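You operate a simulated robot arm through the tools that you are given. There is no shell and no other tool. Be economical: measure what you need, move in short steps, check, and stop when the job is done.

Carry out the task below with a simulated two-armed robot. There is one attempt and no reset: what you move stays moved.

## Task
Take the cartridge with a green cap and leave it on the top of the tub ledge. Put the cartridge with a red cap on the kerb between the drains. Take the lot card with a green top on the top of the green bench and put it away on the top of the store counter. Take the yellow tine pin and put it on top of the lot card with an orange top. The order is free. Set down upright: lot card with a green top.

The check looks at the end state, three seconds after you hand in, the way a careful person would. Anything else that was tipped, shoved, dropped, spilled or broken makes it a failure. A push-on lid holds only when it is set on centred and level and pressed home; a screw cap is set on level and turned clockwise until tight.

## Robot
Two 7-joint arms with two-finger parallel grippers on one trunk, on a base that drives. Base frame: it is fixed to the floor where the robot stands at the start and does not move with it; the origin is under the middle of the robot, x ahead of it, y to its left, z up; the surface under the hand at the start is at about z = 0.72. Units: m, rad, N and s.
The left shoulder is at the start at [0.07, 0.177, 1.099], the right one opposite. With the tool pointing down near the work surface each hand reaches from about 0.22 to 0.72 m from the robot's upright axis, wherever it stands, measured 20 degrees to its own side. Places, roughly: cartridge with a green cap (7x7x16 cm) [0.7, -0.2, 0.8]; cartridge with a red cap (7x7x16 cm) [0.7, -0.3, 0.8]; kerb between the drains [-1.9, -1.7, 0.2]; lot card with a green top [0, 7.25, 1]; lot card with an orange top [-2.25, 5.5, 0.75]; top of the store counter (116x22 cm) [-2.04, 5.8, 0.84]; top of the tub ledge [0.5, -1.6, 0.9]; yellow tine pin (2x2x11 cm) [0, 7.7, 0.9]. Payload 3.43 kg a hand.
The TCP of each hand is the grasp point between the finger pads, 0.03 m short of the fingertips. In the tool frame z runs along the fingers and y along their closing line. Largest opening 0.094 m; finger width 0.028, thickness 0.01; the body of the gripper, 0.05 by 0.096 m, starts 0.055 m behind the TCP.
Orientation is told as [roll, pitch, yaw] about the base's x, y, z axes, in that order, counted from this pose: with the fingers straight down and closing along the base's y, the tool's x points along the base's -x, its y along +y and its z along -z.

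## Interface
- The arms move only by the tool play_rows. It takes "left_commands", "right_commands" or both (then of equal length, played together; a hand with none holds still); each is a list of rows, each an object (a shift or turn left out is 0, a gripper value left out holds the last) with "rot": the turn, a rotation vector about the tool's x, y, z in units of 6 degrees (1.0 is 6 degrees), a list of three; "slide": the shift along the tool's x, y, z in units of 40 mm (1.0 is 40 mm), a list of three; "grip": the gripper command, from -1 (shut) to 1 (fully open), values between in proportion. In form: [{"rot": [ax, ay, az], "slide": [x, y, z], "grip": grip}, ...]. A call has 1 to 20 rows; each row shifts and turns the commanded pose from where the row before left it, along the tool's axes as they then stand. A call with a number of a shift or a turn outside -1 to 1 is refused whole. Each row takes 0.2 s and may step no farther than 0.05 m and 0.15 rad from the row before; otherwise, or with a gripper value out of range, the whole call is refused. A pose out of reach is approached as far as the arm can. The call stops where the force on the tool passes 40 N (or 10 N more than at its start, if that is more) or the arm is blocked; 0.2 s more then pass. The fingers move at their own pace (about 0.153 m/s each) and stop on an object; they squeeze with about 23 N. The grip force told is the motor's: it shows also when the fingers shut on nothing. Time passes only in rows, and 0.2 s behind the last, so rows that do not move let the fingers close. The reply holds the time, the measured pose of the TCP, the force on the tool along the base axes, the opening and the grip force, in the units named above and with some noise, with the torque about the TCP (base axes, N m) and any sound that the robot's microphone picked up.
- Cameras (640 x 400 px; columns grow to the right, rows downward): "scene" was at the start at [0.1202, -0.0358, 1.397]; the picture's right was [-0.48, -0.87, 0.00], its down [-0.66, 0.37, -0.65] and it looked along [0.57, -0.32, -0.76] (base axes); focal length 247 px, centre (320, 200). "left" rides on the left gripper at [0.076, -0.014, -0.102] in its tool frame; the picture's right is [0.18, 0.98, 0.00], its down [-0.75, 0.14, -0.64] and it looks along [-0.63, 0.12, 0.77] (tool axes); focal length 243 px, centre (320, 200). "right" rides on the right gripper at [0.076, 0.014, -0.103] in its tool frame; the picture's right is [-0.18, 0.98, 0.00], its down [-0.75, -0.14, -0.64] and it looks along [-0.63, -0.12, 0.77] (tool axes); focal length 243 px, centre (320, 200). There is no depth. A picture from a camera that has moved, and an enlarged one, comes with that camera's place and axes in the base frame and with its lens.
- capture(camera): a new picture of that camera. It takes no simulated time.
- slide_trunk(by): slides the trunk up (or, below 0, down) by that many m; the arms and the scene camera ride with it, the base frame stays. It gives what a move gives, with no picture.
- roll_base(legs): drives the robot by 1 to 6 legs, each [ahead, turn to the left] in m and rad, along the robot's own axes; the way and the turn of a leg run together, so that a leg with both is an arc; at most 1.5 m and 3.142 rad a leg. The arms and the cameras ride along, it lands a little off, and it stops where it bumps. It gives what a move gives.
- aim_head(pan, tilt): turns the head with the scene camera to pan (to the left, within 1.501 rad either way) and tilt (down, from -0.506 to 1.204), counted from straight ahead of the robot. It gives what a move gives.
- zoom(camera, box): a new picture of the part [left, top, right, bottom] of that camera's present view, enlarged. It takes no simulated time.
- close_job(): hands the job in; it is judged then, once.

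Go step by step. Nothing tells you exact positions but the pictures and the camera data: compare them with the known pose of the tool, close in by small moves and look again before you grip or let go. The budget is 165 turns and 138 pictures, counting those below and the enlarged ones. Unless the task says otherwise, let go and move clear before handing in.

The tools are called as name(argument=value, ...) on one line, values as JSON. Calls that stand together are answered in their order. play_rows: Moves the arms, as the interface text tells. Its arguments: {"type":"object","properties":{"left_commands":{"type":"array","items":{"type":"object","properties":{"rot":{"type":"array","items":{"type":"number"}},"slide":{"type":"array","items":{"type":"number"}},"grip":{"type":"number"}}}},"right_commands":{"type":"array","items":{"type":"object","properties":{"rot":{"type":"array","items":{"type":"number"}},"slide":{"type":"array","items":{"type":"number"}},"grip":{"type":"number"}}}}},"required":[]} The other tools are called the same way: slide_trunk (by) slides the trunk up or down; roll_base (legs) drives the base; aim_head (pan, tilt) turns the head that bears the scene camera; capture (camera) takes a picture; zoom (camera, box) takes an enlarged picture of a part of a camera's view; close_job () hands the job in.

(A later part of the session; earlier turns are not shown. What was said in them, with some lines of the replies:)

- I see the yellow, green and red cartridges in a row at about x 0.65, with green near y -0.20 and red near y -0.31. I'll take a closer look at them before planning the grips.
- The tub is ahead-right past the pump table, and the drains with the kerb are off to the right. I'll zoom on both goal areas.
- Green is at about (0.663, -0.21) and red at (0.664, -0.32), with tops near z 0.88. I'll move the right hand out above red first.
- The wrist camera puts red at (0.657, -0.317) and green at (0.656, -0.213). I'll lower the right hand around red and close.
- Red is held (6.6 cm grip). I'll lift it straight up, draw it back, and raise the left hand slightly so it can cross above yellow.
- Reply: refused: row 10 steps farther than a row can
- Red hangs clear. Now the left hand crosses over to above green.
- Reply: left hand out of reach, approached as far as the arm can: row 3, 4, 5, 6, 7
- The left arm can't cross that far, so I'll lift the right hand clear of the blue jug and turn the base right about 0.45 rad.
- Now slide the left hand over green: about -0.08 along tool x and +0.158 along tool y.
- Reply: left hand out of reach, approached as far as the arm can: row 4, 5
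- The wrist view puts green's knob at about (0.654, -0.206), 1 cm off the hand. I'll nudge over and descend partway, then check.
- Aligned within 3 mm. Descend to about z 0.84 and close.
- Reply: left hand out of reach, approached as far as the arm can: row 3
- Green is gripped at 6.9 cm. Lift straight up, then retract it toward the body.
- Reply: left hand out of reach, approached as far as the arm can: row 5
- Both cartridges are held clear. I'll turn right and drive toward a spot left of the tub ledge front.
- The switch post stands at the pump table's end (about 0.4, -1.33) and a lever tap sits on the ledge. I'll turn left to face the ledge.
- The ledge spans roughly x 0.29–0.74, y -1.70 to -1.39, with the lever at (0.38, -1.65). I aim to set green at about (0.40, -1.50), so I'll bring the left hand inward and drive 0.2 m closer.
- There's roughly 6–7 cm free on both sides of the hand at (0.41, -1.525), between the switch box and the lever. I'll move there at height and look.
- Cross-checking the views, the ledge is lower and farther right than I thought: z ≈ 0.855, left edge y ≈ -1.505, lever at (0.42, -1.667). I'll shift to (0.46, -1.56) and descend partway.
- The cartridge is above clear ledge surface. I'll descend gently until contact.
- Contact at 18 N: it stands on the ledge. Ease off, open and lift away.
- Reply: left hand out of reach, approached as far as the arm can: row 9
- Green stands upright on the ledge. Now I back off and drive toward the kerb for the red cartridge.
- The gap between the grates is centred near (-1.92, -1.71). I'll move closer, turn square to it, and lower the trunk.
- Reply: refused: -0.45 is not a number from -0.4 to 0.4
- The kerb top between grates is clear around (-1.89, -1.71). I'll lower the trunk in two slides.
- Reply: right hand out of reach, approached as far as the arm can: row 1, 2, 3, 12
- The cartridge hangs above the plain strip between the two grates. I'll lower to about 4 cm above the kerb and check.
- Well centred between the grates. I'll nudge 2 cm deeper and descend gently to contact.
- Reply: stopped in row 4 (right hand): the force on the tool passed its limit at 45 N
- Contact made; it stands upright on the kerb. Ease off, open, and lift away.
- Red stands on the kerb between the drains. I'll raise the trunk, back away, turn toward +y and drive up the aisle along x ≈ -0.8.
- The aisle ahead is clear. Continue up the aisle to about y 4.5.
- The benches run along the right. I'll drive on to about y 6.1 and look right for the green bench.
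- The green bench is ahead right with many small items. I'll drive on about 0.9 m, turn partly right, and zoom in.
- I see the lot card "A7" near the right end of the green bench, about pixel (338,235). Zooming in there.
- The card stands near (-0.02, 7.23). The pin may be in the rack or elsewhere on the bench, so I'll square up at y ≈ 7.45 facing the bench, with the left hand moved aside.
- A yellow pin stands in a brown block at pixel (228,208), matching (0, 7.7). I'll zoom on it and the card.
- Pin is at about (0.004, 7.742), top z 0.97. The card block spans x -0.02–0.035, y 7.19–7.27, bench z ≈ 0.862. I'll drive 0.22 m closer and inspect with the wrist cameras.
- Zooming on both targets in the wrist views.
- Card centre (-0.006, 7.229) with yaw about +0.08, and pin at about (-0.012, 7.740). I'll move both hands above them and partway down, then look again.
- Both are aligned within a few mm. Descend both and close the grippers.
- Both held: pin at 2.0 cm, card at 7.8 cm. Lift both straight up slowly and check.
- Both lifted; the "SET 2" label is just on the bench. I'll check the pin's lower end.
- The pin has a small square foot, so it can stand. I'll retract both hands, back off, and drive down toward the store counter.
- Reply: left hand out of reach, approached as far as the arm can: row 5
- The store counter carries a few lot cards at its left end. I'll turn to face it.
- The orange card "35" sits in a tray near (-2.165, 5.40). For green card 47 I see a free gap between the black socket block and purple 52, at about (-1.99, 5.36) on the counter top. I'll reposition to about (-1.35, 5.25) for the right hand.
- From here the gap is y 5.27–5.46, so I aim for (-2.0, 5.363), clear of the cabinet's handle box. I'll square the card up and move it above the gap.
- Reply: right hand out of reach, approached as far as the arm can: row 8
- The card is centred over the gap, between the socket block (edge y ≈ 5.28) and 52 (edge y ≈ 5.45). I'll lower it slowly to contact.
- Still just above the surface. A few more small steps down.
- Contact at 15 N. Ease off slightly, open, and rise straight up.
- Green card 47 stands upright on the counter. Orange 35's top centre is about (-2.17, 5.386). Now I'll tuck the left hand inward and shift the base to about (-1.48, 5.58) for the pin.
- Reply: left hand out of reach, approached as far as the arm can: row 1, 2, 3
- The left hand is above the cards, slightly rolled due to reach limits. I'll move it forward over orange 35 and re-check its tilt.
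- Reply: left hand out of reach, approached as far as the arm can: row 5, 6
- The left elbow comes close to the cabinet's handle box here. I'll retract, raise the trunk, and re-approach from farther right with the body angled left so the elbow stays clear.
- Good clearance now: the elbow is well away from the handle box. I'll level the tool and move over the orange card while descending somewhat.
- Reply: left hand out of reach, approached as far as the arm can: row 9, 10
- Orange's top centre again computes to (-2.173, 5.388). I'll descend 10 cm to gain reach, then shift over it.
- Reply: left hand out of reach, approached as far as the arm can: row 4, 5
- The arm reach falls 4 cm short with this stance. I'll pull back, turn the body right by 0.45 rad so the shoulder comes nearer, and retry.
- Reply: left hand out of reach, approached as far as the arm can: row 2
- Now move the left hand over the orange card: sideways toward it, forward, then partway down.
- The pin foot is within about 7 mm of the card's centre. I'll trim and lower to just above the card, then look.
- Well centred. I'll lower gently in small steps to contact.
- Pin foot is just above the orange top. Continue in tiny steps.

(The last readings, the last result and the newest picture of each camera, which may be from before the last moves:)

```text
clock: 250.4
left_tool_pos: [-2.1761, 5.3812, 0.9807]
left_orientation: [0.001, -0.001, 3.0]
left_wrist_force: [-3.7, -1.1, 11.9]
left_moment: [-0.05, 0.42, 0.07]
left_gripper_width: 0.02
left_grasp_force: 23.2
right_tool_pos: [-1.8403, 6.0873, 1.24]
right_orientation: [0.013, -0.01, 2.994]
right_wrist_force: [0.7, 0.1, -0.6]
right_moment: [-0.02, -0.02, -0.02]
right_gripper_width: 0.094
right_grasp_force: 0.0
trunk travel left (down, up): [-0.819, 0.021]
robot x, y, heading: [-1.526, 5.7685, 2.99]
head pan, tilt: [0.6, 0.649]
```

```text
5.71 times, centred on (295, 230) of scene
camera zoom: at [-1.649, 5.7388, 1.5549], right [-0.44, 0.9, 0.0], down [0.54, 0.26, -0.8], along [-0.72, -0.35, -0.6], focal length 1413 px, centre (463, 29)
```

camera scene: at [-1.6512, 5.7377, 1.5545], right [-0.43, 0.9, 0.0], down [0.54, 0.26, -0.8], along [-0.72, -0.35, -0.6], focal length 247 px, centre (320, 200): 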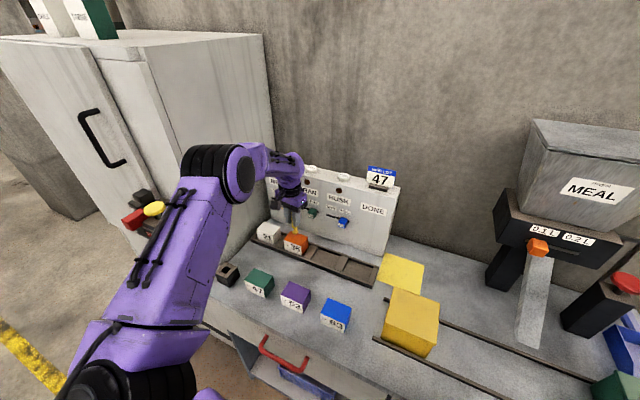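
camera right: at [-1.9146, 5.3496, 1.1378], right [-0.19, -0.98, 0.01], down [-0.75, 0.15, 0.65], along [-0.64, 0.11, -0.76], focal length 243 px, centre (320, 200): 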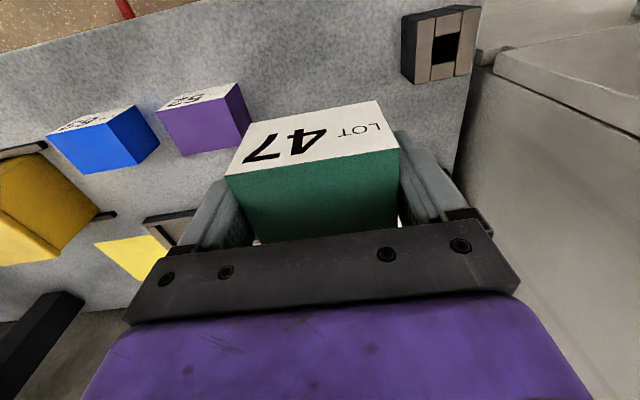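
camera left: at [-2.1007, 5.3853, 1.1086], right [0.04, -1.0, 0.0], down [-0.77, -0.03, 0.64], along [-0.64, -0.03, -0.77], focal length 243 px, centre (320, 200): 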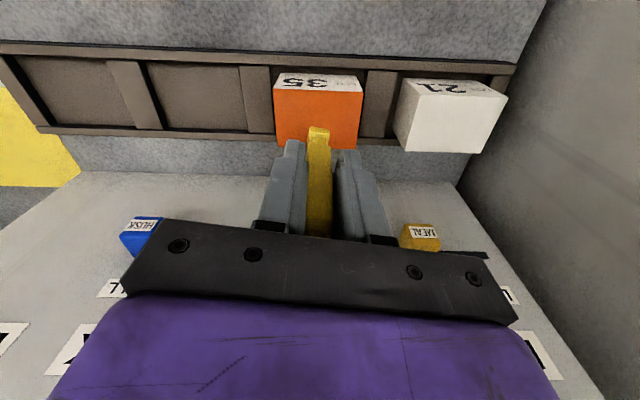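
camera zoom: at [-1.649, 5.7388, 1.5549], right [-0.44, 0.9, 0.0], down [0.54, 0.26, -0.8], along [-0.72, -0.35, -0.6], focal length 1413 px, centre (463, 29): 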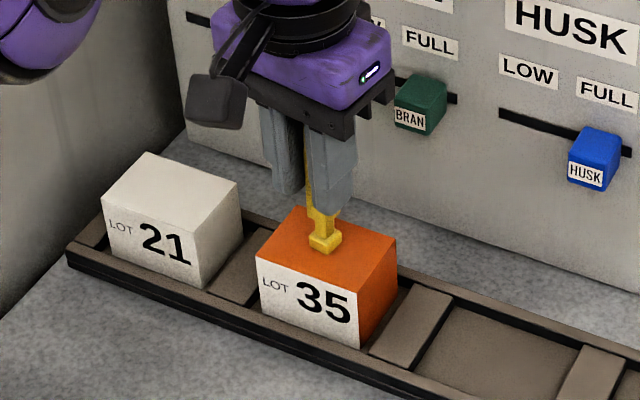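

The pin's foot is flat on the orange top, centred. I'll ease the pressure, open slowly and rise straight up.

play_rows(left_commands=[{"slide": [0, 0, -0.04]}, {}, {"grip": -0.45}, {"grip": -0.3}, {"grip": 0.0}, {"grip": 0.3}, {}, {}, {}])

zoom(camera="scene", box=[265, 180, 335, 265])

capture(camera="left")

```text
clock: 252.4
left_tool_pos: [-2.1772, 5.3818, 0.9802]
left_orientation: [-0.001, 0.004, 2.998]
left_wrist_force: [-0.2, -0.7, -0.2]
left_moment: [-0.03, 0.0, 0.02]
left_gripper_width: 0.0608
left_grasp_force: 0.0
right_tool_pos: [-1.8421, 6.0867, 1.2397]
right_orientation: [0.011, -0.008, 2.995]
right_wrist_force: [-0.7, 0.9, 0.0]
right_moment: [0.04, 0.0, 0.0]
right_gripper_width: 0.0942
right_grasp_force: 0.0
trunk travel left (down, up): [-0.819, 0.021]
robot x, y, heading: [-1.5268, 5.7627, 2.993]
head pan, tilt: [0.6, 0.649]
```

```text
4.71 times, centred on (300, 222) of scene
camera zoom: at [-1.6508, 5.7377, 1.5545], right [-0.44, 0.9, 0.0], down [0.54, 0.26, -0.8], along [-0.72, -0.35, -0.6], focal length 1163 px, centre (414, 94)
```

zoom: 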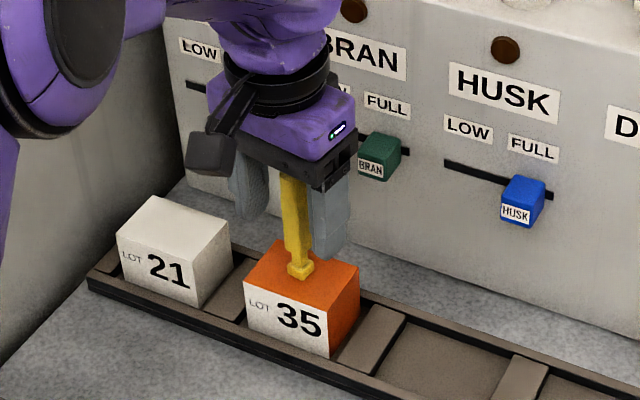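

```text
53 pictures are left
camera left: at [-2.1002, 5.3858, 1.0826], right [0.04, -1.0, 0.0], down [-0.77, -0.03, 0.64], along [-0.64, -0.03, -0.77], focal length 243 px, centre (320, 200)
```

left: 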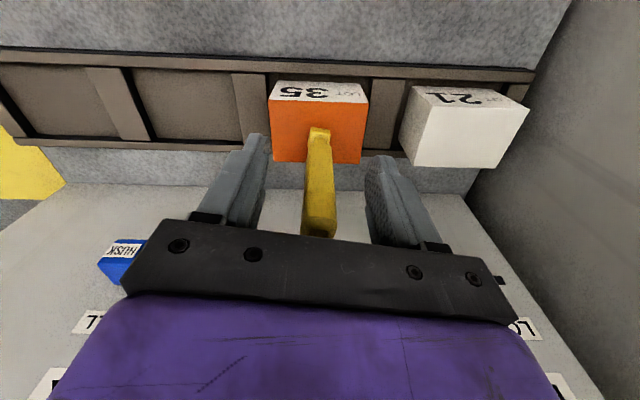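

The pin stands free, upright. I'll raise the hand straight up well clear, then pull back.

play_rows(left_commands=[{"slide": [0, 0, -0.3]}, {"slide": [0, 0, -0.6]}, {"slide": [0, 0, -0.9]}, {"slide": [0, 0, -0.9]}, {"slide": [0, 0, -0.9]}, {"slide": [0.8, 0, -0.4]}, {"slide": [0.9, 0, 0]}, {"slide": [0.9, -0.2, 0]}, {"slide": [0.9, -0.2, 0]}, {"slide": [0.9, -0.2, 0]}, {}])

capture(camera="scene")

zoom(camera="scene", box=[200, 180, 360, 340])

```text
clock: 254.8
left_tool_pos: [-2.0009, 5.3811, 1.1397]
left_orientation: [0.0, 0.004, 2.999]
left_wrist_force: [-1.0, 0.0, -0.3]
left_moment: [-0.02, 0.0, 0.02]
left_gripper_width: 0.061
left_grasp_force: 0.1
right_tool_pos: [-1.8429, 6.086, 1.2405]
right_orientation: [0.012, -0.009, 2.993]
right_wrist_force: [-0.4, 0.4, 0.0]
right_moment: [0.06, -0.02, -0.02]
right_gripper_width: 0.0942
right_grasp_force: 0.1
trunk travel left (down, up): [-0.819, 0.021]
robot x, y, heading: [-1.5223, 5.7648, 2.988]
head pan, tilt: [0.6, 0.649]
```

```text
52 pictures are left
camera scene: at [-1.652, 5.7377, 1.5544], right [-0.44, 0.9, 0.0], down [0.55, 0.26, -0.8], along [-0.72, -0.35, -0.61], focal length 247 px, centre (320, 200)
```

scene: 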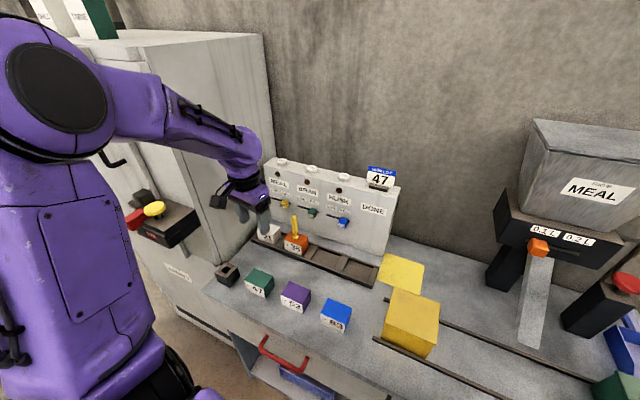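

```text
2.50 times, centred on (280, 260) of scene
camera zoom: at [-1.652, 5.7377, 1.5544], right [-0.44, 0.9, 0.0], down [0.55, 0.26, -0.8], along [-0.72, -0.35, -0.61], focal length 618 px, centre (420, 50)
```

zoom: 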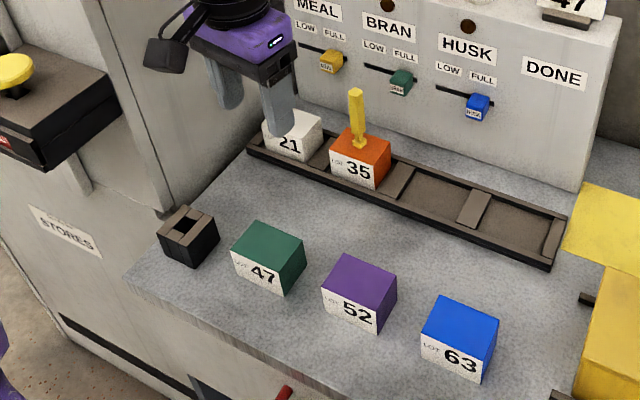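

Green card 47 stands upright on the counter, and the pin stands on orange 35. The green cartridge is on the tub ledge and the red one is on the kerb. Both hands are empty and clear, so I'm handing in.

close_job()

```text
The job is handed in.
```

All four items are placed and I've handed the job in; no result has come back yet.

- **Green-cap cartridge:** upright on the tub ledge.
- **Red-cap cartridge:** upright on the kerb between the two drains.
- **Green-top lot card (47):** upright on the store counter, in the gap to the left of card 52.
- **Yellow tine pin:** standing upright on top of the orange-top lot card (35).
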